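You operate a simulated robot arm through the tools that you are given. There is no shell and no other tool.

You run a simulated robot arm. Do the job below in one go: nothing can be reset, and whatever is moved stays where it is left.

TASK
Take the numbered pot from the left end of the clay table and put it on top of the blue hose coil. Take the black roller and put it on the top shelf of the test rack. Put the red pot on the tray of the pug mill. Take the low pot from the top of the glazing bench and put it on top of the blue tin. Push the outer left drawer shut. Put one of the cone stands from the top of the low table on top of the black hose coil. Do these in any order. Set down upright: numbered pot, red pot, cone stand.

Only the result counts: the job must be done as asked and must still hold three seconds after the hand-in. Knocking over, shifting, dropping, spilling or breaking anything else fails it.

THE ROBOT
A 6-joint arm with a two-finger gripper on a trunk, on a base that moves. Base frame: it is fixed to the floor where the robot stands at the start and does not move with it; the origin is under the middle of the robot, x ahead of it, y to its left, z up. Units: mm, degrees, N and s.
It reaches about 1417 mm from its shoulder. Its first joint turns from -166.0 to 166.0 degrees. Places, roughly: black hose coil (7x7x5 cm) [-900, -4000, 700]; black roller (3x4x2 cm) [-1300, -100, 900]; blue hose coil (7x7x5 cm) [700, -400, 800]; blue tin (6x6x6 cm) [-2600, -100, 900]; cone stand [-750, -3750, 750]; low pot (5x5x5 cm) [-2100, 100, 900]; numbered pot [750, 0, 750]; outer left drawer [-1800, -3700, 800]; red pot (6x6x6 cm) [-2000, 100, 900]; top shelf of the test rack [-3600, -1800, 800]; tray of the pug mill (12x25 cm) [700, -1560, 840]. Payload 3.43 kg.
Tool frame: the origin (TCP) lies between the finger pads and is the grasp point; the fingertips stand 20 mm ahead of it; z points along the fingers, y is the line along which they close. The gripper opens to 190 mm; its body begins 248 mm behind the TCP.
Orientation is that of the tool frame in the base frame, as a unit quaternion [w, x, y, z]. With the fingers straight down and closing along the base's y, the tool's x points along the base's -x, its y along +y and its z along -z.

THE INTERFACE
- The arm moves only by the tool apply_moves. Its arguments are lists of equal length, an entry for each row: "travel": the shift along the base's x, y, z in mm, a list of three; "turn": the turn, a rotation vector about the base's x, y, z in degrees, a list of three; "grip": the finger opening in mm, from 0 to 190. In form: {"travel": [[dx, dy, dz], ...], "turn": [[rx, ry, rz], ...], "grip": [grip, ...]}. A call has 1 to 20 rows; each row is the pose to reach, as a shift and turn from the pose commanded when the call began. A row lasts 0.2 s, in which the tool goes at most 50 mm and 8.6 degrees; a call with a longer step from one row to the next is refused whole, and so is a gripper value outside its range. A pose out of reach is approached as far as the arm can. The call stops where the force on the tool passes 40 N (or 10 N more than at its start, if that is more) or the arm is blocked; 0.2 s more then pass. Each finger travels about 153 mm/s and halts on what it meets, pressing with about 42 N; the grip force reading is that of the motor and also rises with nothing between the fingers. The clock runs only during rows and for 0.2 s after the last one: add rows that repeat a pose to give the fingers time. It gives the time, the measured TCP pose, the force on the tool (base axes), the opening and the grip force at its end, in the units of the frame above (readings bear some noise), with the torque about the TCP (base axes, N m) and any sound that the robot's microphone picked up.
- Cameras (640 x 400 px; columns grow to the right, rows downward): "scene" is now at [-23.8, 125, 1619.7]; the picture's right is [-0.99, 0.15, 0.00], its down [0.12, 0.77, -0.63] and it looks along [-0.09, -0.62, -0.78] (base axes); focal length 214 px, centre (320, 200). "wrist" rides on the gripper at [70, -8, -288] in the tool frame; the picture's right is [0.12, 0.99, 0.00], its down [-0.96, 0.11, -0.25] and it looks along [-0.25, 0.03, 0.97] (tool axes); focal length 261 px, centre (320, 200). There is no depth. A picture from a camera that has moved, and an enlarged one, comes with that camera's place and axes in the base frame and with its lens. The place of the scene camera against the robot may be out by one fixed shift of up to 18 mm in any direction.
- get_image(camera): a new picture of that camera. The clock stands still meanwhile.
- lift_body(by): moves the trunk up (or, below 0, down) by that many mm; the arm and the scene camera ride with it, the base frame stays. It gives what a move gives, with no picture.
- base_move(legs): drives the robot by 1 to 6 legs, each [ahead, turn to the left] in mm and degrees, along the robot's own axes; the way and the turn of a leg run together, so that a leg with both is an arc; at most 1500 mm and 180 degrees a leg. The arm and the cameras ride along, it lands a little off, and it stops where it bumps. It gives what a move gives.
- head_to(pan, tilt): turns the head with the scene camera to pan (to the left, within 120 degrees either way) and tilt (down, from -29 to 69), counted from straight ahead of the robot. It gives what a move gives.
- zoom(camera, box): a new picture of the part [left, top, right, bottom] of that camera's present view, enlarged. The clock stands still meanwhile.
- job_done(): hands the job in; it is judged then, once.

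Places have to be worked out from the pictures, the camera data and where the tool is seen. Open the gripper and draw the arm clear of the work before you hand the job in, unless the task says otherwise.

The tools are called as name(argument=value, ...) on one line, values as JSON. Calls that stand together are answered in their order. apply_moves: Moves the arm, as the interface text tells. Its arguments: {"type":"object","properties":{"travel":{"type":"array","items":{"type":"array","items":{"type":"number"}}},"turn":{"type":"array","items":{"type":"array","items":{"type":"number"}}},"grip":{"type":"array","items":{"type":"number"}}},"required":["travel","turn","grip"]} The other tools are called the same way: lift_body (by) moves the trunk up or down; base_move (legs) drives the base; head_to (pan, tilt) turns the head that bears the scene camera; get_image (camera) takes a picture; zoom (camera, box) takes an enlarged picture of a part of a camera's view; job_done () hands the job in.

At the start:

```text
time_s: 0.0
eef_pos: [240.0, -578.1, 1115.8]
ee_rot: [0.0, -0.001, 1.0, 0.0]
contact_force: [-0.1, 0.1, -0.5]
moment: [-0.01, -0.01, 0.02]
grip_width: 189.9
grasp_force: 0.0
trunk travel left (down, up): [-200.0, 240.0]
robot x, y, heading: [2.2, 2.1, -0.2]
head pan, tilt (commanded): [-98.6, 50.8]
```

scene: 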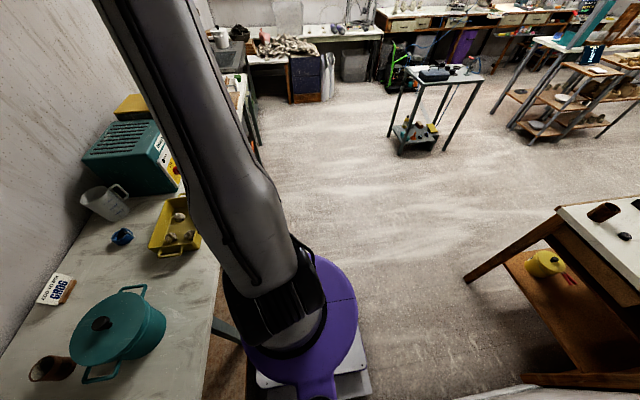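
wrist: 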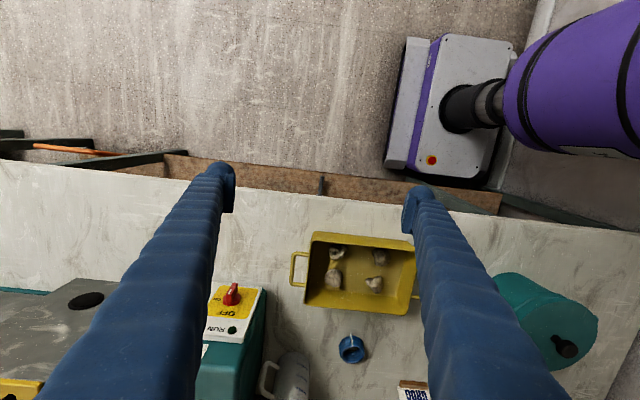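

I start by looking around the room: head straight ahead and at several pans to find the things.

head_to(pan=0, tilt=50)

get_image(camera="scene")

head_to(pan=-45, tilt=40)

get_image(camera="scene")

head_to(pan=-110, tilt=20)

get_image(camera="scene")

head_to(pan=120, tilt=20)

get_image(camera="scene")

```text
time_s: 1.8
eef_pos: [240.4, -577.5, 1116.1]
ee_rot: [0.0, 0.0, 1.0, 0.001]
contact_force: [-0.1, -0.3, -0.8]
moment: [0.01, 0.02, 0.04]
grip_width: 189.8
grasp_force: 0.0
trunk travel left (down, up): [-200.0, 240.0]
robot x, y, heading: [0.6, -2.1, 0.1]
head pan, tilt (commanded): [0.0, 50.0]
```

```text
taken
camera scene: at [64.7, 200.3, 1620.7], right [0.0, -1.0, 0.0], down [-0.77, 0.0, -0.64], along [0.64, 0.0, -0.77], focal length 214 px, centre (320, 200)
```

scene: 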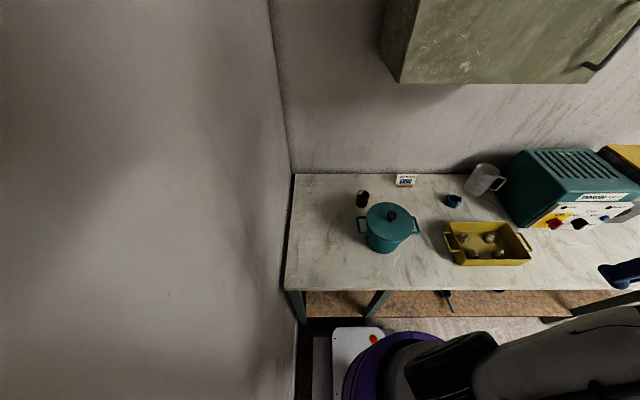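

```text
time_s: 2.9
eef_pos: [239.4, -576.9, 1117.0]
ee_rot: [0.0, -0.002, 1.0, -0.001]
contact_force: [0.6, 0.0, -0.4]
moment: [-0.01, -0.02, 0.01]
grip_width: 189.8
grasp_force: 0.0
trunk travel left (down, up): [-200.0, 240.0]
robot x, y, heading: [0.3, -1.2, -0.2]
head pan, tilt (commanded): [-45.0, 40.0]
```

```text
taken
camera scene: at [47.8, 140.3, 1634.9], right [-0.71, -0.71, 0.0], down [-0.46, 0.45, -0.77], along [0.54, -0.54, -0.64], focal length 214 px, centre (320, 200)
```

scene: 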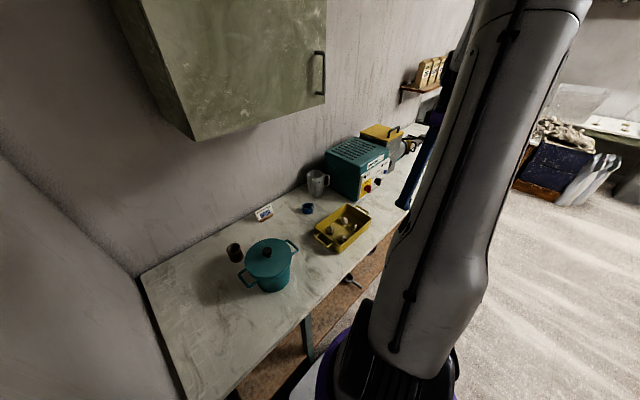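

```text
time_s: 4.2
eef_pos: [239.3, -579.0, 1116.0]
ee_rot: [0.0, 0.0, 1.0, 0.0]
contact_force: [0.2, 0.9, 0.0]
moment: [-0.03, 0.01, 0.04]
grip_width: 189.9
grasp_force: 0.1
trunk travel left (down, up): [-200.0, 240.0]
robot x, y, heading: [1.8, 0.3, 0.1]
head pan, tilt (commanded): [-110.0, 20.0]
```

```text
taken
camera scene: at [-44.1, 112.9, 1666.3], right [-0.94, 0.34, 0.0], down [0.12, 0.32, -0.94], along [-0.32, -0.88, -0.34], focal length 214 px, centre (320, 200)
```

scene: 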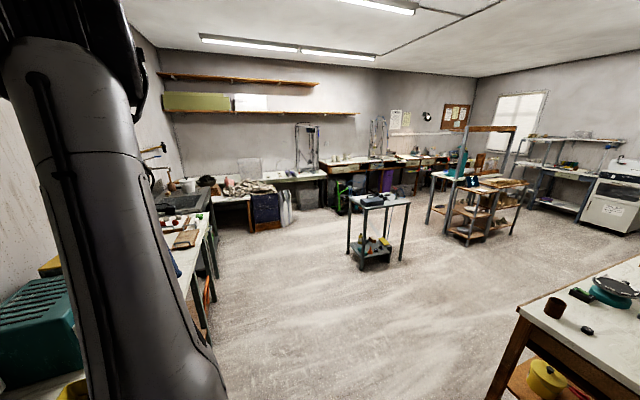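

```text
time_s: 7.5
eef_pos: [244.3, -585.8, 1110.0]
ee_rot: [-0.001, 0.0, 1.0, 0.003]
contact_force: [-0.6, 0.6, 0.1]
moment: [0.02, 0.0, -0.01]
grip_width: 190.0
grasp_force: 0.0
trunk travel left (down, up): [-200.0, 240.0]
robot x, y, heading: [-1.7, -4.2, -0.1]
head pan, tilt (commanded): [120.0, 20.0]
```

```text
taken
camera scene: at [71.2, 243.4, 1667.4], right [0.58, -0.81, -0.01], down [-0.29, -0.19, -0.94], along [0.76, 0.55, -0.35], focal length 214 px, centre (320, 200)
```

scene: 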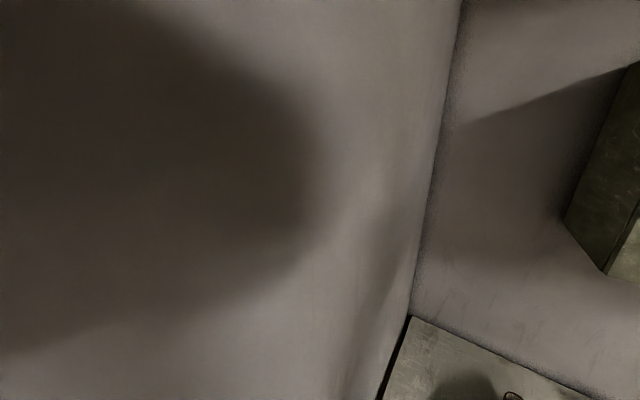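

The head seems to have stopped short at about 36° (wall to the left close by). I turn it back and look at the clay table, with enlarged pictures.

head_to(pan=-10, tilt=50)

zoom(camera="scene", box=[240, 120, 480, 270])

zoom(camera="scene", box=[400, 120, 640, 270])

get_image(camera="scene")

```text
time_s: 9.6
eef_pos: [239.9, -576.3, 1118.6]
ee_rot: [0.0, 0.0, 1.0, 0.0]
contact_force: [0.7, 0.3, 0.9]
moment: [-0.16, 0.08, 0.01]
grip_width: 190.2
grasp_force: 0.0
trunk travel left (down, up): [-200.0, 240.0]
robot x, y, heading: [-0.8, -0.1, 0.3]
head pan, tilt (commanded): [-10.0, 50.0]
```

```text
2.67 times, centred on (360, 195) of scene
camera zoom: at [63.0, 188.4, 1620.6], right [-0.17, -0.98, 0.0], down [-0.75, 0.13, -0.64], along [0.63, -0.11, -0.77], focal length 572 px, centre (213, 213)
```

zoom: 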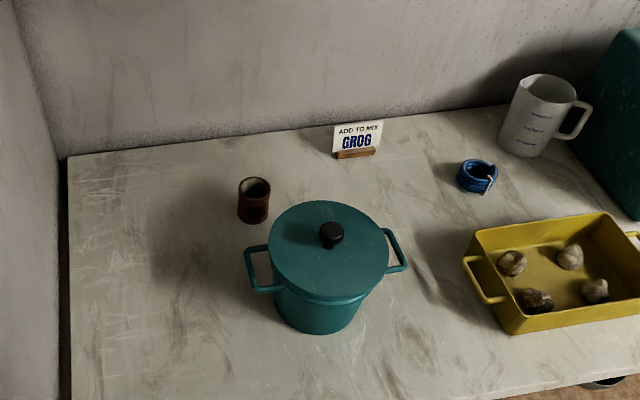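

```text
2.67 times, centred on (520, 195) of scene
camera zoom: at [63.0, 188.4, 1620.6], right [-0.17, -0.98, 0.0], down [-0.75, 0.13, -0.64], along [0.63, -0.11, -0.77], focal length 572 px, centre (-213, 213)
```

zoom: 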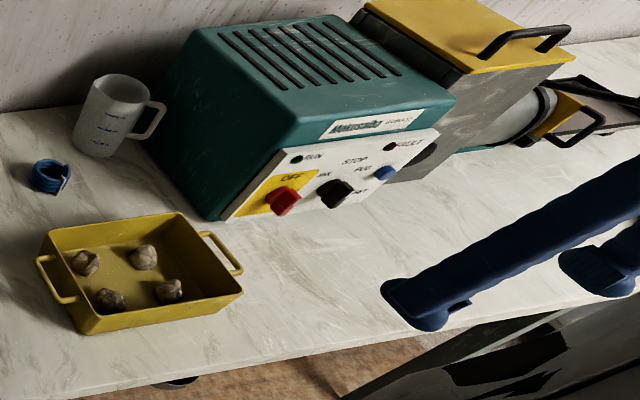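

```text
taken
camera scene: at [63.0, 188.4, 1620.6], right [-0.17, -0.98, 0.0], down [-0.75, 0.13, -0.64], along [0.63, -0.11, -0.77], focal length 214 px, centre (320, 200)
```

scene: 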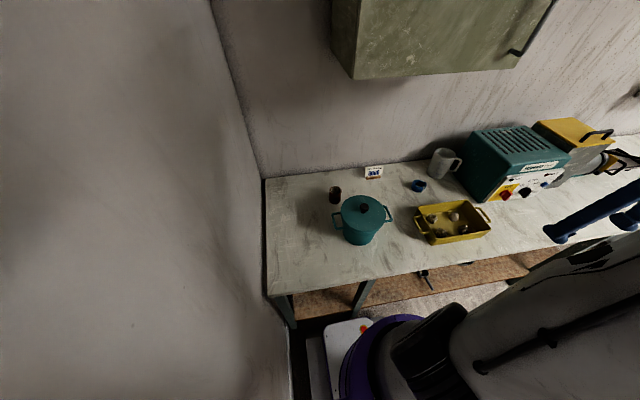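

The clay table is clear now: numbered pot near (768, -19), the blue coil near (785, -500), a cupboard above. I look at the rest of the room in enlarged pictures.

head_to(pan=-115, tilt=25)

zoom(camera="scene", box=[120, 80, 380, 242])

zoom(camera="scene", box=[360, 60, 640, 235])

zoom(camera="scene", box=[440, 180, 640, 305])

head_to(pan=-120, tilt=40)

get_image(camera="scene")

```text
time_s: 11.4
eef_pos: [239.4, -578.6, 1115.6]
ee_rot: [0.0, 0.0, 1.0, 0.001]
contact_force: [-0.6, -0.4, -0.4]
moment: [0.01, 0.0, 0.01]
grip_width: 190.0
grasp_force: 0.1
trunk travel left (down, up): [-200.0, 240.0]
robot x, y, heading: [0.2, 0.2, -0.0]
head pan, tilt (commanded): [-115.0, 25.0]
```

```text
2.46 times, centred on (250, 161) of scene
camera zoom: at [-51.2, 116.9, 1658.2], right [-0.91, 0.42, 0.0], down [0.18, 0.38, -0.91], along [-0.38, -0.82, -0.42], focal length 528 px, centre (492, 296)
```

zoom: 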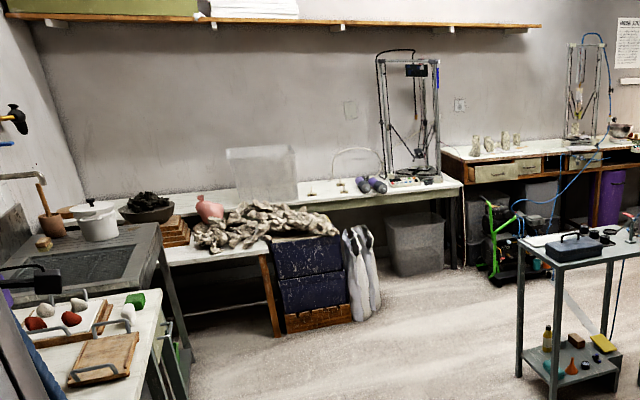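

```text
2.29 times, centred on (500, 148) of scene
camera zoom: at [-51.2, 116.9, 1658.2], right [-0.91, 0.42, 0.0], down [0.18, 0.38, -0.91], along [-0.38, -0.82, -0.42], focal length 490 px, centre (-91, 320)
```

zoom: 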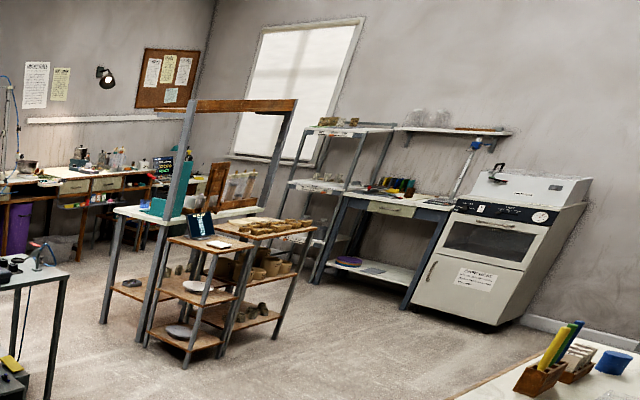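

```text
3.20 times, centred on (540, 242) of scene
camera zoom: at [-51.2, 116.9, 1658.2], right [-0.91, 0.42, 0.0], down [0.18, 0.38, -0.91], along [-0.38, -0.82, -0.42], focal length 686 px, centre (-384, 64)
```

zoom: 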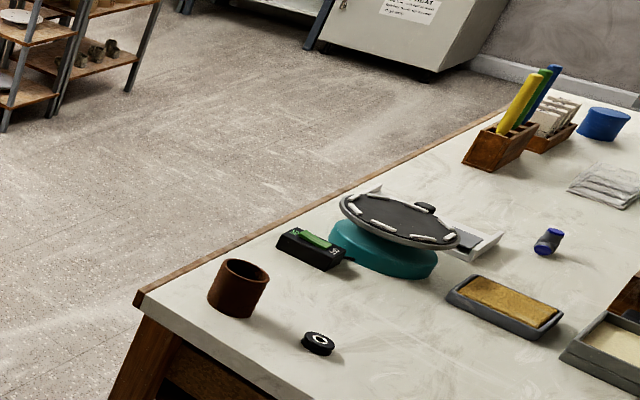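

```text
time_s: 12.2
eef_pos: [239.3, -577.9, 1116.7]
ee_rot: [0.0, -0.001, 1.0, 0.0]
contact_force: [0.9, 1.0, 0.0]
moment: [-0.01, -0.03, 0.02]
grip_width: 189.9
grasp_force: 0.1
trunk travel left (down, up): [-200.0, 240.0]
robot x, y, heading: [0.5, -1.4, -0.0]
head pan, tilt (commanded): [-120.0, 40.0]
```

```text
taken
camera scene: at [-54.9, 126.7, 1635.0], right [-0.87, 0.5, 0.0], down [0.32, 0.56, -0.77], along [-0.38, -0.66, -0.64], focal length 214 px, centre (320, 200)
```

scene: 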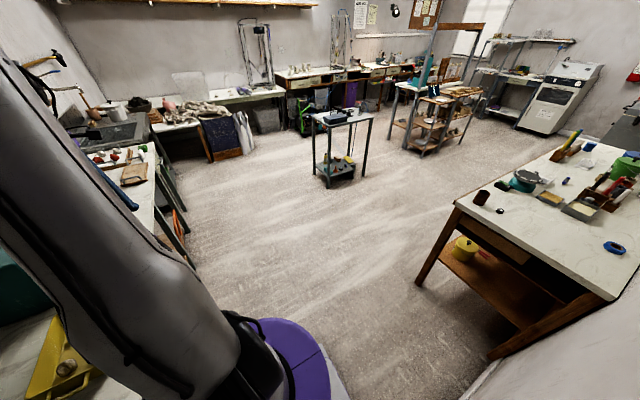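

The black roller seems to lie near (-1255, -111) on the bench behind. I begin with the numbered pot: I move the tool over the clay table, staying out in front of the wall cupboard, to see pot and coil from above.

apply_moves(travel=[[30, 27, -10], [60, 55, -20], [90, 82, -30], [120, 109, -40], [150, 137, -48], [180, 164, -58], [210, 191, -68], [240, 219, -78], [270, 246, -88], [300, 273, -97], [330, 300, -106], [360, 328, -116]], turn=[[0, 0, 0], [0, 0, 0], [0, 0, 0], [0, 0, 0], [0, 0, 0], [0, 0, 0], [0, 0, 0], [0, 0, 0], [0, 0, 0], [0, 0, 0], [0, 0, 0], [0, 0, 0]], grip=[190, 190, 190, 190, 190, 190, 190, 190, 190, 190, 190, 190])

get_image(camera="wrist")

head_to(pan=-20, tilt=40)

get_image(camera="scene")

```text
time_s: 14.8
eef_pos: [601.2, -250.8, 998.6]
ee_rot: [0.0, 0.0, 1.0, 0.0]
contact_force: [-0.1, 1.1, -0.4]
moment: [0.04, 0.04, 0.01]
grip_width: 190.3
grasp_force: 0.0
trunk travel left (down, up): [-200.0, 240.0]
robot x, y, heading: [0.8, -3.1, -0.1]
head pan, tilt (commanded): [-120.0, 40.0]
```

```text
taken
camera wrist: at [531.9, -259.3, 1288.4], right [-0.12, 0.99, 0.0], down [0.96, 0.12, 0.25], along [0.24, 0.03, -0.97], focal length 261 px, centre (320, 200)
```

wrist: 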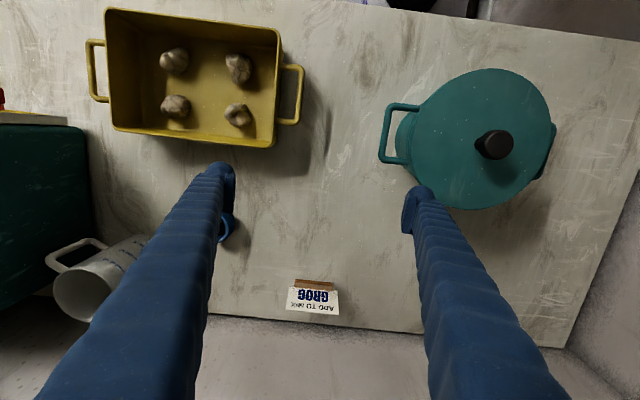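

```text
time_s: 16.6
eef_pos: [600.4, -249.7, 1000.5]
ee_rot: [0.0, -0.001, 1.0, -0.001]
contact_force: [-0.4, 0.0, -0.7]
moment: [-0.01, 0.01, -0.01]
grip_width: 190.1
grasp_force: 0.0
trunk travel left (down, up): [-200.0, 240.0]
robot x, y, heading: [2.9, -1.8, -0.3]
head pan, tilt (commanded): [-20.0, 40.0]
```

```text
taken
camera scene: at [68.2, 171.3, 1634.9], right [-0.34, -0.94, 0.0], down [-0.6, 0.22, -0.77], along [0.72, -0.26, -0.64], focal length 214 px, centre (320, 200)
```

scene: 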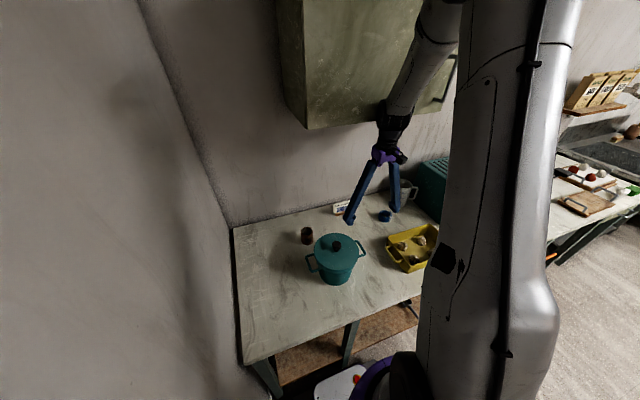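

The long fingers hide pot and coil in this view; I close the gripper to see past it and take the wrist picture again.

apply_moves(travel=[[0, 30, 0], [0, 60, 0], [0, 60, 0], [0, 60, 0], [0, 60, 0]], turn=[[0, 0, 0], [0, 0, 0], [0, 0, 0], [0, 0, 0], [0, 0, 0]], grip=[120, 60, 20, 20, 20])

get_image(camera="wrist")

zoom(camera="wrist", box=[160, 180, 320, 280])

zoom(camera="wrist", box=[320, 180, 480, 280])

```text
time_s: 17.8
eef_pos: [601.3, -189.9, 1001.0]
ee_rot: [0.001, -0.001, 1.0, 0.0]
contact_force: [-0.1, -0.5, -0.2]
moment: [0.01, -0.01, -0.02]
grip_width: 19.9
grasp_force: 0.1
trunk travel left (down, up): [-200.0, 240.0]
robot x, y, heading: [-1.3, -0.4, 0.1]
head pan, tilt (commanded): [-20.0, 40.0]
```

```text
taken
camera wrist: at [532.1, -199.3, 1289.5], right [-0.12, 0.99, 0.0], down [0.96, 0.12, 0.25], along [0.24, 0.03, -0.97], focal length 261 px, centre (320, 200)
```

wrist: 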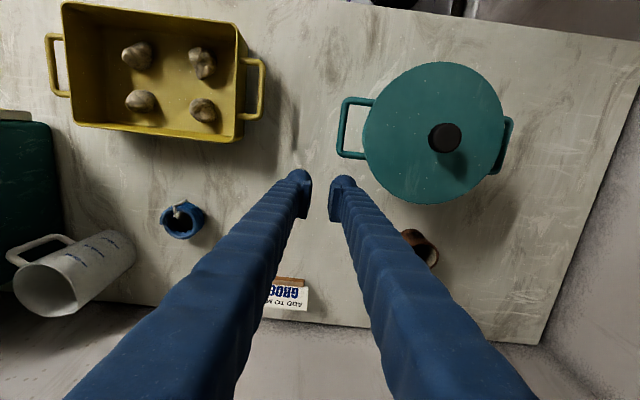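

```text
4.00 times, centred on (240, 230) of wrist
camera zoom: at [532.1, -199.3, 1289.5], right [-0.12, 0.99, 0.0], down [0.96, 0.12, 0.25], along [0.24, 0.03, -0.97], focal length 1043 px, centre (640, 80)
```

zoom: 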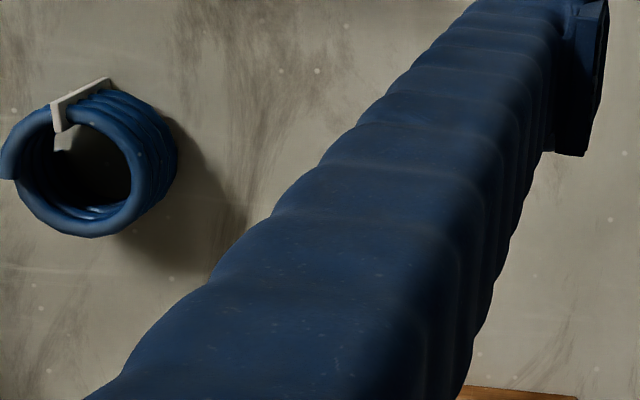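

```text
4.00 times, centred on (400, 230) of wrist
camera zoom: at [532.1, -199.3, 1289.5], right [-0.12, 0.99, 0.0], down [0.96, 0.12, 0.25], along [0.24, 0.03, -0.97], focal length 1043 px, centre (0, 80)
```

zoom: 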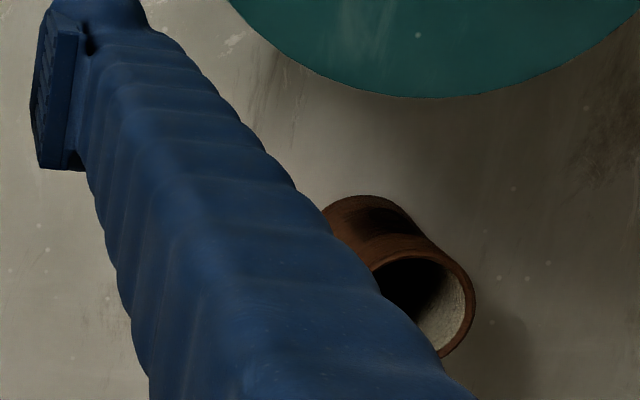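

The pot is a small cylinder about 57 mm wide and the coil hole is about 44 mm, so the pot can stand on the coil. I move over to the pot's y with the gripper open for a second view, to triangulate.

apply_moves(travel=[[0, 45, 0], [0, 90, 0], [0, 135, 0], [0, 170, 0], [0, 170, 0]], turn=[[0, 0, 0], [0, 0, 0], [0, 0, 0], [0, 0, 0], [0, 0, 0]], grip=[80, 140, 190, 190, 190])

get_image(camera="wrist")

zoom(camera="wrist", box=[240, 180, 400, 280])

```text
time_s: 19.0
eef_pos: [601.5, -18.7, 998.5]
ee_rot: [-0.001, 0.0, 1.0, 0.0]
contact_force: [0.6, 0.7, -0.2]
moment: [-0.12, 0.0, 0.02]
grip_width: 189.8
grasp_force: 0.0
trunk travel left (down, up): [-200.0, 240.0]
robot x, y, heading: [-1.7, -3.0, 0.1]
head pan, tilt (commanded): [-20.0, 40.0]
```

```text
taken
camera wrist: at [531.3, -28.7, 1287.7], right [-0.12, 0.99, 0.0], down [0.96, 0.12, 0.25], along [0.24, 0.03, -0.97], focal length 261 px, centre (320, 200)
```

wrist: 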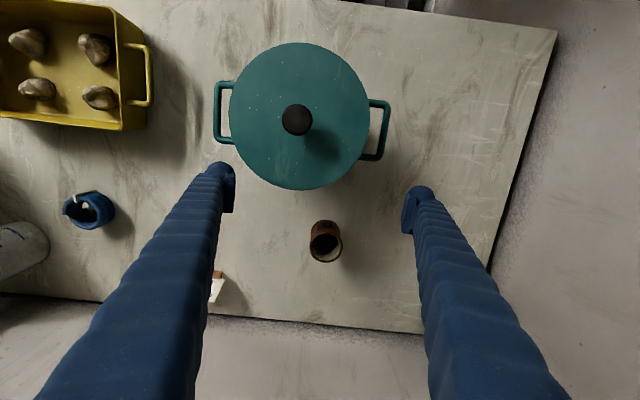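

```text
4.00 times, centred on (320, 230) of wrist
camera zoom: at [531.3, -28.7, 1287.7], right [-0.12, 0.99, 0.0], down [0.96, 0.12, 0.25], along [0.24, 0.03, -0.97], focal length 1043 px, centre (320, 80)
```

zoom: 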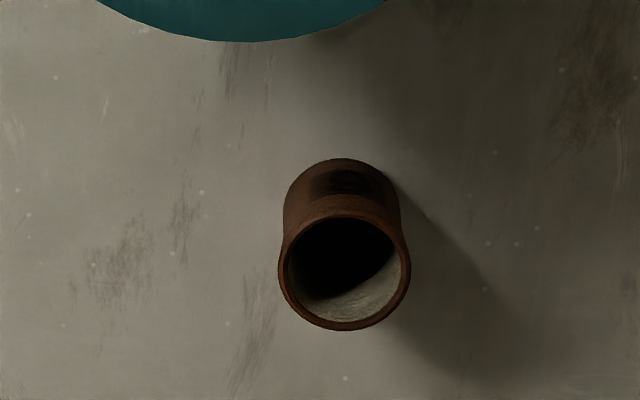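

Parallax says the pot rim is higher than I assumed (z≈866), so the table is near 800. I zoom on the coil from here for its parallax as well.

zoom(camera="wrist", box=[40, 160, 200, 260])

zoom(camera="wrist", box=[200, 20, 440, 170])

```text
4.00 times, centred on (120, 210) of wrist
camera zoom: at [531.3, -28.7, 1287.7], right [-0.12, 0.99, 0.0], down [0.96, 0.12, 0.25], along [0.24, 0.03, -0.97], focal length 1043 px, centre (1120, 160)
```

zoom: 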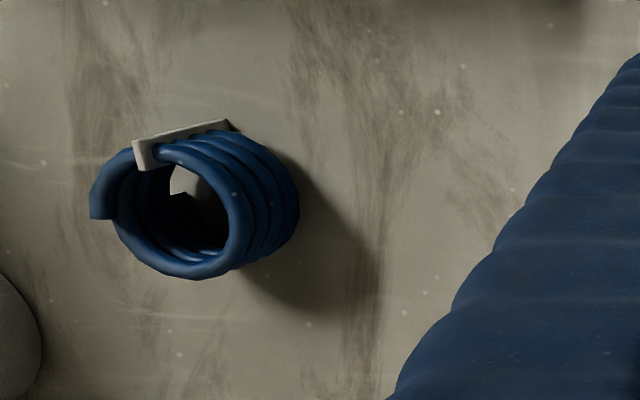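

```text
2.67 times, centred on (320, 95) of wrist
camera zoom: at [531.3, -28.7, 1287.7], right [-0.12, 0.99, 0.0], down [0.96, 0.12, 0.25], along [0.24, 0.03, -0.97], focal length 695 px, centre (320, 480)
```

zoom: 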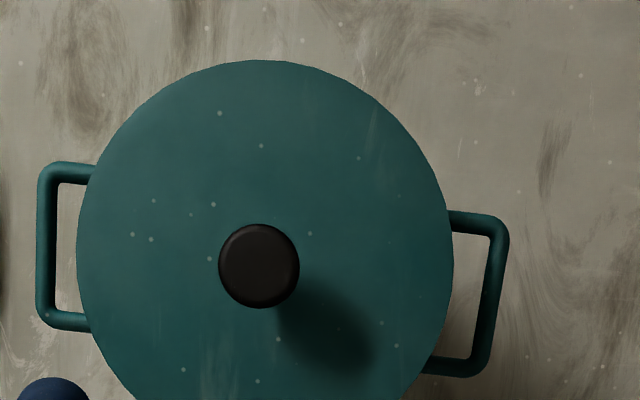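

The coil has a pale clip that may stick up beside the rim. I zoom in on it with the scene camera, from a slanted angle.

head_to(pan=-25, tilt=45)

get_image(camera="scene")

zoom(camera="scene", box=[340, 150, 404, 190])

```text
time_s: 19.6
eef_pos: [601.1, -20.4, 998.4]
ee_rot: [0.0, -0.001, 1.0, -0.001]
contact_force: [0.3, 0.4, 1.3]
moment: [-0.02, 0.0, 0.0]
grip_width: 190.0
grasp_force: 0.0
trunk travel left (down, up): [-200.0, 240.0]
robot x, y, heading: [-0.8, -3.8, -0.0]
head pan, tilt (commanded): [-25.0, 45.0]
```

```text
taken
camera scene: at [62.1, 166.3, 1627.6], right [-0.42, -0.91, 0.0], down [-0.64, 0.3, -0.71], along [0.64, -0.3, -0.71], focal length 214 px, centre (320, 200)
```

scene: 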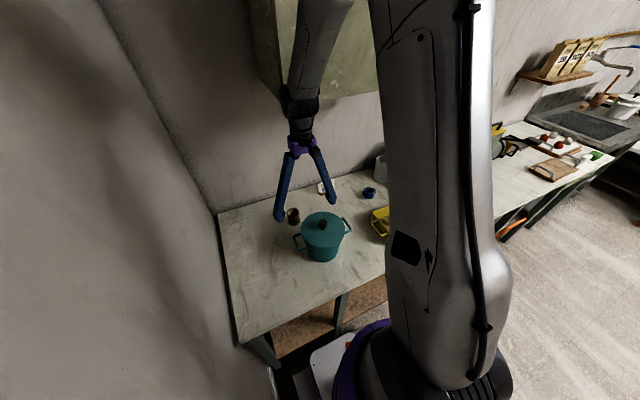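

```text
10.00 times, centred on (372, 170) of scene
camera zoom: at [62.1, 166.3, 1627.6], right [-0.42, -0.91, 0.0], down [-0.64, 0.3, -0.71], along [0.64, -0.3, -0.71], focal length 2145 px, centre (-200, 500)
```

zoom: 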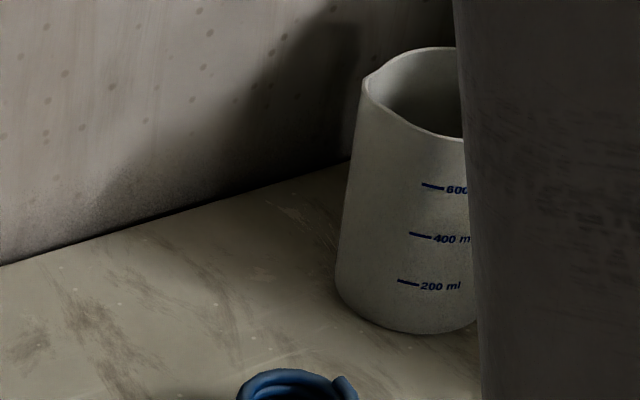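

zoom(camera="scene", box=[345, 175, 393, 205])

zoom(camera="scene", box=[265, 195, 345, 245])

```text
13.33 times, centred on (369, 190) of scene
camera zoom: at [62.1, 166.3, 1627.6], right [-0.42, -0.91, 0.0], down [-0.64, 0.3, -0.71], along [0.64, -0.3, -0.71], focal length 2860 px, centre (-333, 333)
```

zoom: 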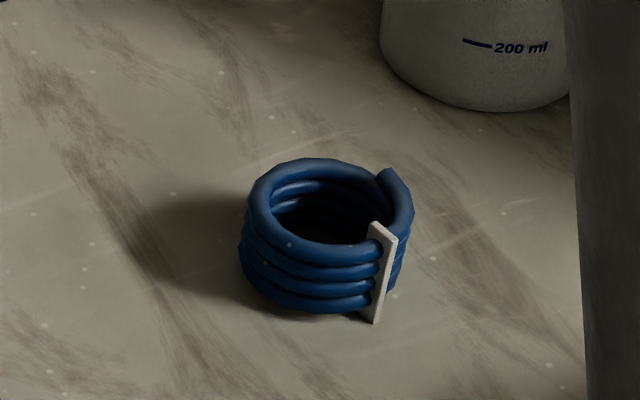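

```text
8.00 times, centred on (305, 220) of scene
camera zoom: at [62.1, 166.3, 1627.6], right [-0.42, -0.91, 0.0], down [-0.64, 0.3, -0.71], along [0.64, -0.3, -0.71], focal length 1716 px, centre (440, 40)
```

zoom: 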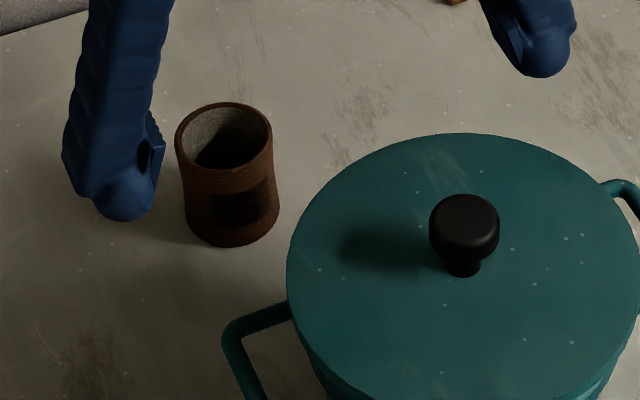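

The coil's clip stands only a little above its top turn. I judge: table z≈803, pot rim centre ≈(717, 5, 867), coil ≈(716, -434, top 838), big lid pot ends at x≈604. I tilt the tool 20° so the wrist stays in front of the cupboard and move above the pot.

apply_moves(travel=[[10, 5, 0], [20, 10, 0], [30, 15, 0], [60, 20, 0], [90, 25, -5], [115, 25, -10], [115, 25, -10]], turn=[[0, -7, 0], [0, -14, 0], [0, -20, 0], [0, -20, 0], [0, -20, 0], [0, -20, 0], [0, -20, 0]], grip=[190, 190, 190, 150, 120, 120, 120])

get_image(camera="wrist")

get_image(camera="scene")

```text
time_s: 21.2
eef_pos: [715.6, 3.7, 989.2]
ee_rot: [0.173, 0.0, 0.985, 0.0]
contact_force: [0.4, 0.1, -0.4]
moment: [0.04, 0.02, 0.02]
grip_width: 119.9
grasp_force: 0.0
trunk travel left (down, up): [-200.0, 240.0]
robot x, y, heading: [-0.8, 2.8, -0.0]
head pan, tilt (commanded): [-25.0, 45.0]
```

```text
taken
camera wrist: at [551.4, -4.4, 1237.2], right [-0.11, 0.99, -0.04], down [0.82, 0.12, 0.56], along [0.56, 0.03, -0.83], focal length 261 px, centre (320, 200)
```

wrist: 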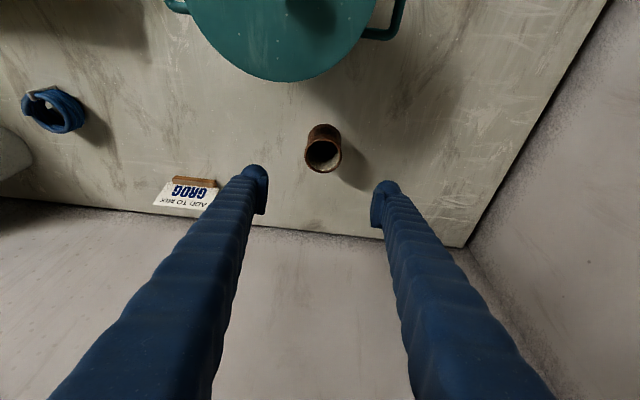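

```text
taken
camera scene: at [62.1, 166.0, 1627.6], right [-0.42, -0.91, 0.0], down [-0.64, 0.3, -0.71], along [0.64, -0.3, -0.71], focal length 214 px, centre (320, 200)
```

scene: 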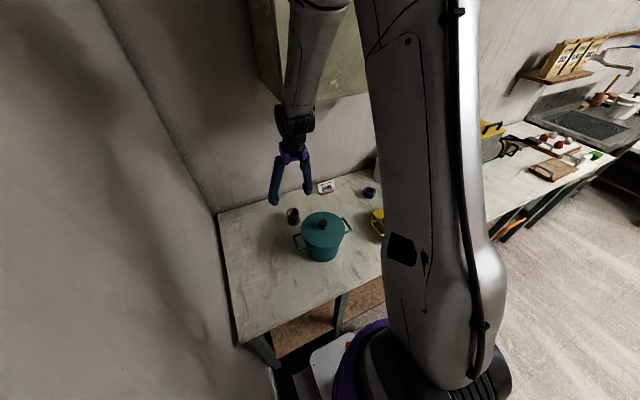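

The pot rim now computes to (718, 4), right under the tool. I go down to z≈842 and close on it.

apply_moves(travel=[[3, 0, -45], [3, 0, -90], [3, 0, -130], [3, 0, -147], [3, 0, -147], [3, 0, -147], [3, 0, -147], [3, 0, -147]], turn=[[0, 0, 0], [0, 0, 0], [0, 0, 0], [0, 0, 0], [0, 0, 0], [0, 0, 0], [0, 0, 0], [0, 0, 0]], grip=[120, 120, 120, 120, 80, 50, 45, 45])

get_image(camera="wrist")

```text
time_s: 23.0
eef_pos: [718.8, 4.2, 841.4]
ee_rot: [0.173, -0.002, 0.985, 0.001]
contact_force: [0.7, 0.0, 0.2]
moment: [0.0, 0.0, -0.04]
grip_width: 57.4
grasp_force: 41.4
trunk travel left (down, up): [-200.0, 240.0]
robot x, y, heading: [1.0, 1.1, 0.0]
head pan, tilt (commanded): [-25.0, 45.0]
```

```text
taken
camera wrist: at [555.2, -4.3, 1088.4], right [-0.11, 0.99, -0.04], down [0.82, 0.12, 0.56], along [0.56, 0.03, -0.83], focal length 261 px, centre (320, 200)
```

wrist: 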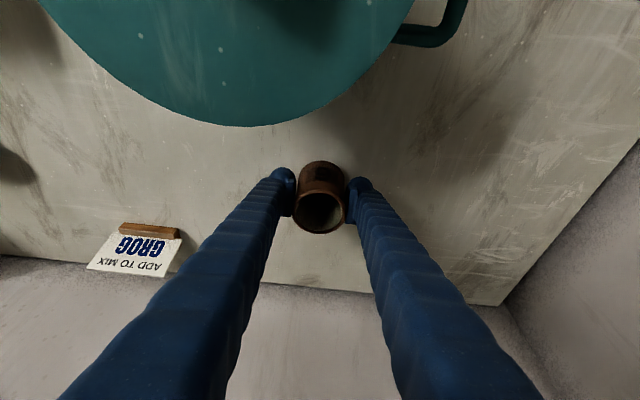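

Held at 57.4 mm width. I lift the pot 110 mm and carry it along y to near the coil.

apply_moves(travel=[[0, 0, 40], [0, 0, 80], [0, 0, 110], [0, -45, 110], [0, -90, 110], [0, -135, 110], [0, -180, 110], [0, -225, 110], [0, -270, 110], [0, -315, 110], [0, -340, 110], [0, -340, 110]], turn=[[0, 0, 0], [0, 0, 0], [0, 0, 0], [0, 0, 0], [0, 0, 0], [0, 0, 0], [0, 0, 0], [0, 0, 0], [0, 0, 0], [0, 0, 0], [0, 0, 0], [0, 0, 0]], grip=[45, 45, 45, 45, 45, 45, 45, 45, 45, 45, 45, 45])

get_image(camera="wrist")

zoom(camera="wrist", box=[180, 60, 340, 160])

get_image(camera="scene")

```text
time_s: 25.6
eef_pos: [718.9, -335.5, 952.8]
ee_rot: [0.172, -0.001, 0.985, 0.0]
contact_force: [-0.9, 0.5, -0.7]
moment: [0.04, -0.03, 0.02]
grip_width: 57.2
grasp_force: 42.1
trunk travel left (down, up): [-200.0, 240.0]
robot x, y, heading: [-0.1, 2.7, -0.0]
head pan, tilt (commanded): [-25.0, 45.0]
```

```text
taken
camera wrist: at [555.4, -344.4, 1200.4], right [-0.11, 0.99, -0.04], down [0.82, 0.12, 0.56], along [0.56, 0.03, -0.83], focal length 261 px, centre (320, 200)
```

wrist: 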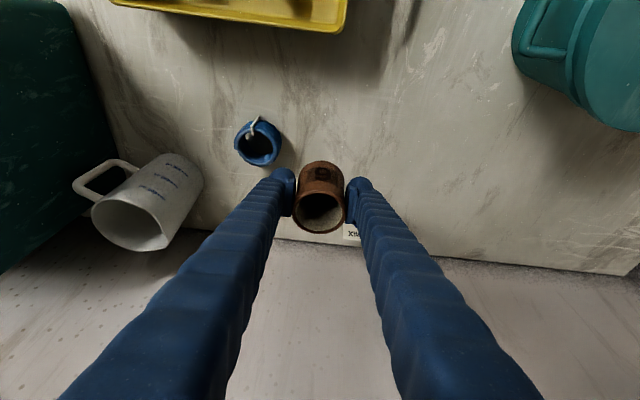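

```text
4.00 times, centred on (260, 110) of wrist
camera zoom: at [555.4, -344.4, 1200.4], right [-0.11, 0.99, -0.04], down [0.82, 0.12, 0.56], along [0.56, 0.03, -0.83], focal length 1043 px, centre (560, 560)
```

zoom: 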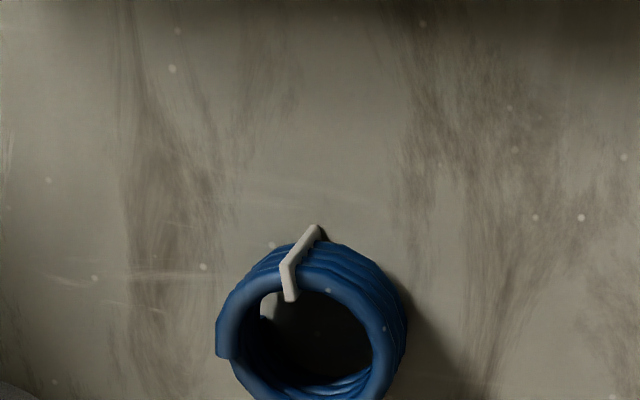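

```text
taken
camera scene: at [62.0, 165.6, 1627.7], right [-0.42, -0.91, 0.0], down [-0.64, 0.3, -0.71], along [0.64, -0.3, -0.71], focal length 214 px, centre (320, 200)
```

scene: 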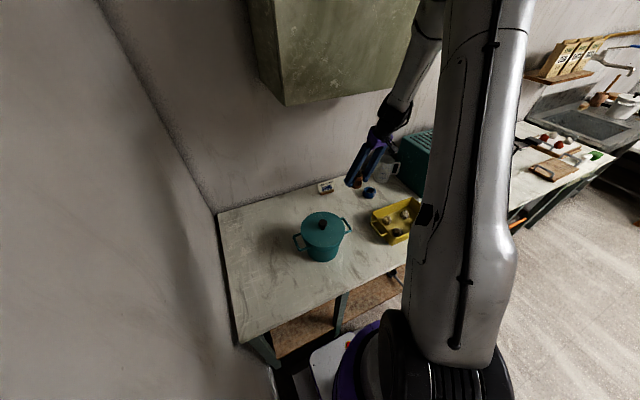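

Good view of the coil; I zoom tighter on it to fix its centre.

zoom(camera="wrist", box=[210, 100, 306, 160])

zoom(camera="wrist", box=[272, 150, 368, 240])

```text
6.67 times, centred on (258, 130) of wrist
camera zoom: at [555.4, -344.4, 1200.4], right [-0.11, 0.99, -0.04], down [0.82, 0.12, 0.56], along [0.56, 0.03, -0.83], focal length 1738 px, centre (733, 667)
```

zoom: 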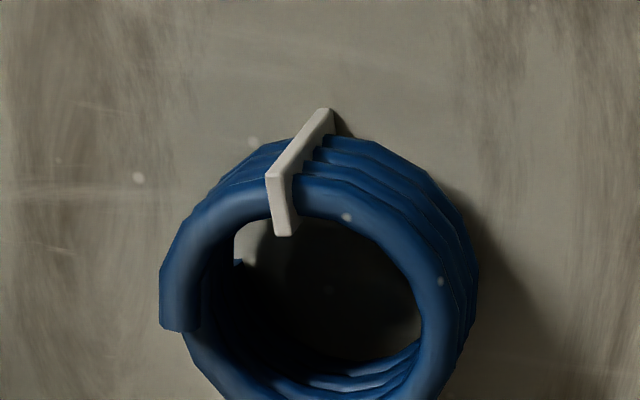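

```text
4.44 times, centred on (320, 195) of wrist
camera zoom: at [555.4, -344.4, 1200.4], right [-0.11, 0.99, -0.04], down [0.82, 0.12, 0.56], along [0.56, 0.03, -0.83], focal length 1158 px, centre (320, 222)
```

zoom: 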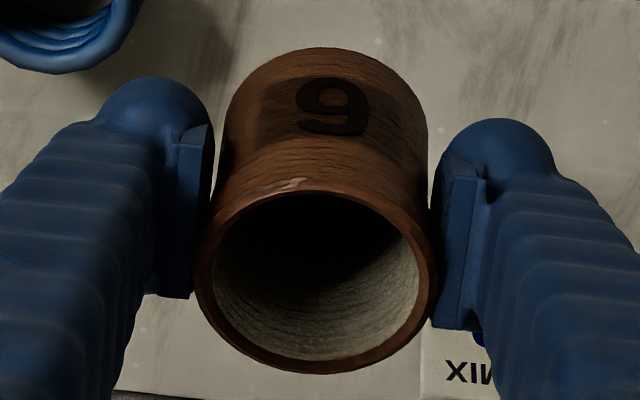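

Coil centre ≈(716, -435), top ≈838; ring mean diameter ≈58, similar to the pot's foot, so centring matters. I move above it with the pot foot about 25 mm over the coil and check with the scene camera.

apply_moves(travel=[[-1, -40, 0], [-2, -80, -10], [-2, -100, -25], [-2, -100, -45], [-2, -100, -45]], turn=[[0, 0, 0], [0, 0, 0], [0, 0, 0], [0, 0, 0], [0, 0, 0]], grip=[45, 45, 45, 45, 45])

zoom(camera="scene", box=[329, 160, 409, 210])

zoom(camera="wrist", box=[256, 130, 384, 210])

```text
time_s: 26.8
eef_pos: [716.7, -435.4, 907.8]
ee_rot: [0.173, -0.001, 0.985, 0.0]
contact_force: [0.0, -0.2, -0.5]
moment: [0.03, 0.02, -0.01]
grip_width: 57.3
grasp_force: 42.0
trunk travel left (down, up): [-200.0, 240.0]
robot x, y, heading: [-0.4, 2.2, 0.2]
head pan, tilt (commanded): [-25.0, 45.0]
```

```text
8.00 times, centred on (369, 185) of scene
camera zoom: at [62.2, 165.8, 1627.7], right [-0.42, -0.91, 0.0], down [-0.64, 0.3, -0.71], along [0.64, -0.3, -0.71], focal length 1716 px, centre (-72, 320)
```

zoom: 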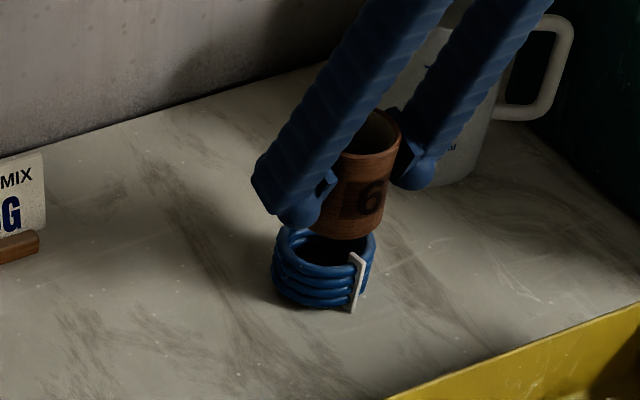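

```text
5.00 times, centred on (320, 170) of wrist
camera zoom: at [553.1, -445.3, 1155.4], right [-0.11, 0.99, -0.04], down [0.82, 0.12, 0.56], along [0.56, 0.03, -0.83], focal length 1303 px, centre (320, 350)
```

zoom: 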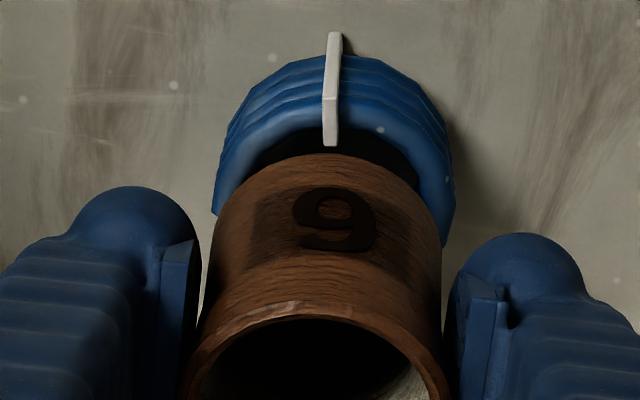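

Wrist view: pot foot and coil are aligned in y to within about 2 mm. I zoom the scene camera more to check the other direction.

zoom(camera="scene", box=[352, 176, 392, 201])

```text
16.00 times, centred on (372, 188) of scene
camera zoom: at [62.2, 165.8, 1627.7], right [-0.42, -0.91, 0.0], down [-0.64, 0.3, -0.71], along [0.64, -0.3, -0.71], focal length 3432 px, centre (-512, 384)
```

zoom: 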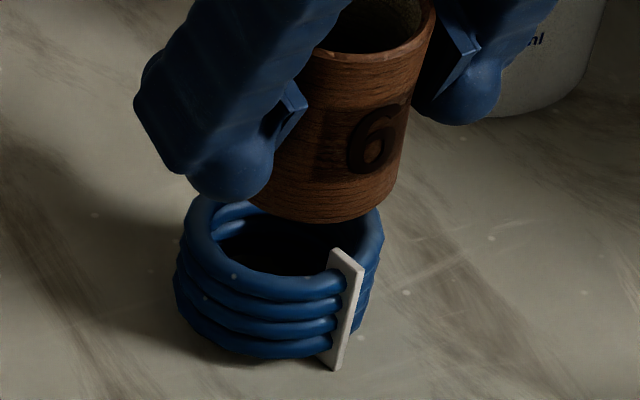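

Scene zoom suggests the pot is about 3 mm too far toward -y; wrist suggests 1.5 mm. I shift +2.5 mm in y and lower by 16 mm, then check.

apply_moves(travel=[[0.5, 2.5, 0], [0.5, 2.5, -8], [0.5, 2.5, -16], [0.5, 2.5, -16]], turn=[[0, 0, 0], [0, 0, 0], [0, 0, 0], [0, 0, 0]], grip=[45, 45, 45, 45])

zoom(camera="scene", box=[352, 176, 392, 201])

zoom(camera="wrist", box=[256, 130, 384, 210])

```text
time_s: 27.8
eef_pos: [717.2, -434.1, 890.9]
ee_rot: [0.173, -0.001, 0.985, 0.0]
contact_force: [0.2, -0.1, -1.2]
moment: [0.01, 0.03, 0.05]
grip_width: 57.6
grasp_force: 41.9
trunk travel left (down, up): [-200.0, 240.0]
robot x, y, heading: [-0.8, -1.1, 0.1]
head pan, tilt (commanded): [-25.0, 45.0]
```

```text
16.00 times, centred on (372, 188) of scene
camera zoom: at [62.2, 165.8, 1627.6], right [-0.42, -0.91, 0.0], down [-0.64, 0.3, -0.71], along [0.64, -0.3, -0.71], focal length 3432 px, centre (-512, 384)
```

zoom: 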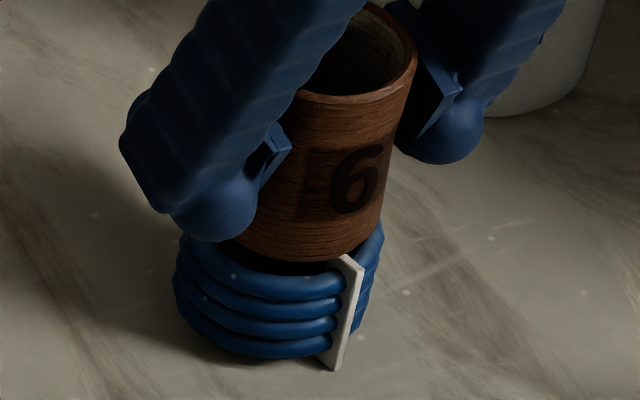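

```text
5.00 times, centred on (320, 170) of wrist
camera zoom: at [553.5, -442.7, 1139.0], right [-0.11, 0.99, -0.04], down [0.82, 0.12, 0.56], along [0.56, 0.03, -0.83], focal length 1303 px, centre (320, 350)
```

zoom: 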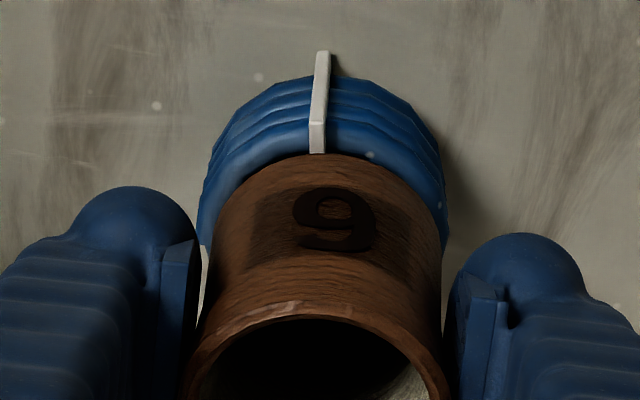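

Alignment is now within about 1 mm in both views. I lower in small steps and watch the force.

apply_moves(travel=[[0, 0, -3], [0, 0, -5], [0, 0, -5]], turn=[[0, 0, 0], [0, 0, 0], [0, 0, 0]], grip=[45, 45, 45])

zoom(camera="scene", box=[352, 176, 392, 201])

```text
time_s: 28.6
eef_pos: [718.4, -433.7, 885.9]
ee_rot: [0.173, -0.001, 0.985, 0.0]
contact_force: [0.2, 0.9, -1.8]
moment: [0.01, 0.0, -0.02]
grip_width: 57.0
grasp_force: 41.9
trunk travel left (down, up): [-200.0, 240.0]
robot x, y, heading: [3.8, -1.8, 0.0]
head pan, tilt (commanded): [-25.0, 45.0]
```

```text
16.00 times, centred on (372, 188) of scene
camera zoom: at [62.3, 165.9, 1627.6], right [-0.42, -0.91, 0.0], down [-0.64, 0.3, -0.71], along [0.64, -0.3, -0.71], focal length 3432 px, centre (-512, 384)
```

zoom: 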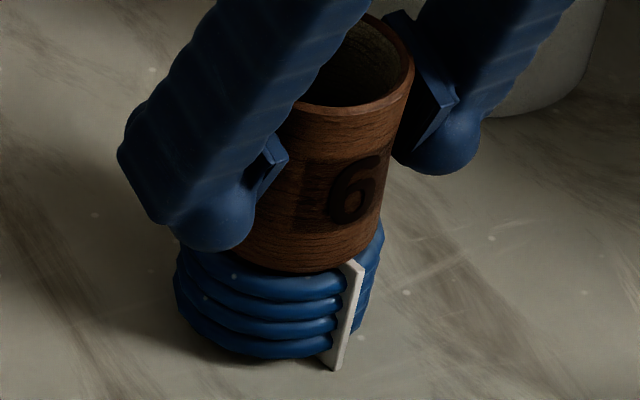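

Very near contact; I lower 2 mm more at a time.

apply_moves(travel=[[0, 0, -1], [0, 0, -2], [0, 0, -2]], turn=[[0, 0, 0], [0, 0, 0], [0, 0, 0]], grip=[45, 45, 45])

apply_moves(travel=[[0, 0, -1], [0, 0, -2], [0, 0, -2]], turn=[[0, 0, 0], [0, 0, 0], [0, 0, 0]], grip=[45, 45, 45])

zoom(camera="scene", box=[352, 176, 392, 201])

```text
time_s: 29.4
eef_pos: [716.9, -433.1, 885.6]
ee_rot: [0.174, -0.001, 0.985, 0.001]
contact_force: [-0.2, 1.8, 4.0]
moment: [0.06, -0.02, 0.01]
grip_width: 57.6
grasp_force: 41.3
trunk travel left (down, up): [-200.0, 240.0]
robot x, y, heading: [-2.5, -0.2, 0.1]
head pan, tilt (commanded): [-25.0, 45.0]
```

```text
time_s: 30.2
eef_pos: [717.9, -433.4, 885.0]
ee_rot: [0.174, -0.001, 0.985, -0.001]
contact_force: [1.8, 0.8, 23.6]
moment: [0.03, -0.06, -0.01]
grip_width: 57.5
grasp_force: 42.2
trunk travel left (down, up): [-200.0, 240.0]
robot x, y, heading: [-1.0, -1.6, 0.0]
head pan, tilt (commanded): [-25.0, 45.0]
```

```text
16.00 times, centred on (372, 188) of scene
camera zoom: at [60.4, 166.8, 1627.7], right [-0.42, -0.91, 0.0], down [-0.64, 0.3, -0.71], along [0.64, -0.3, -0.71], focal length 3432 px, centre (-512, 384)
```

zoom: 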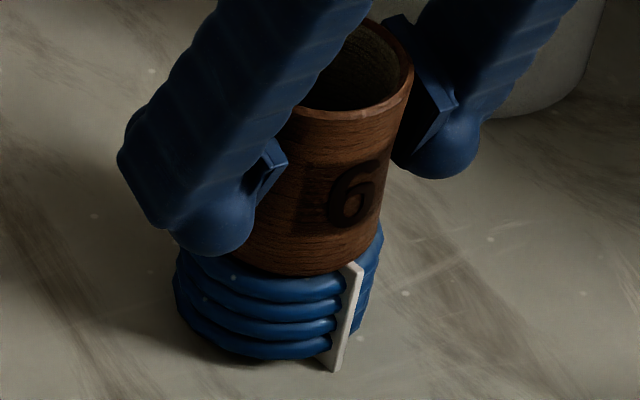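

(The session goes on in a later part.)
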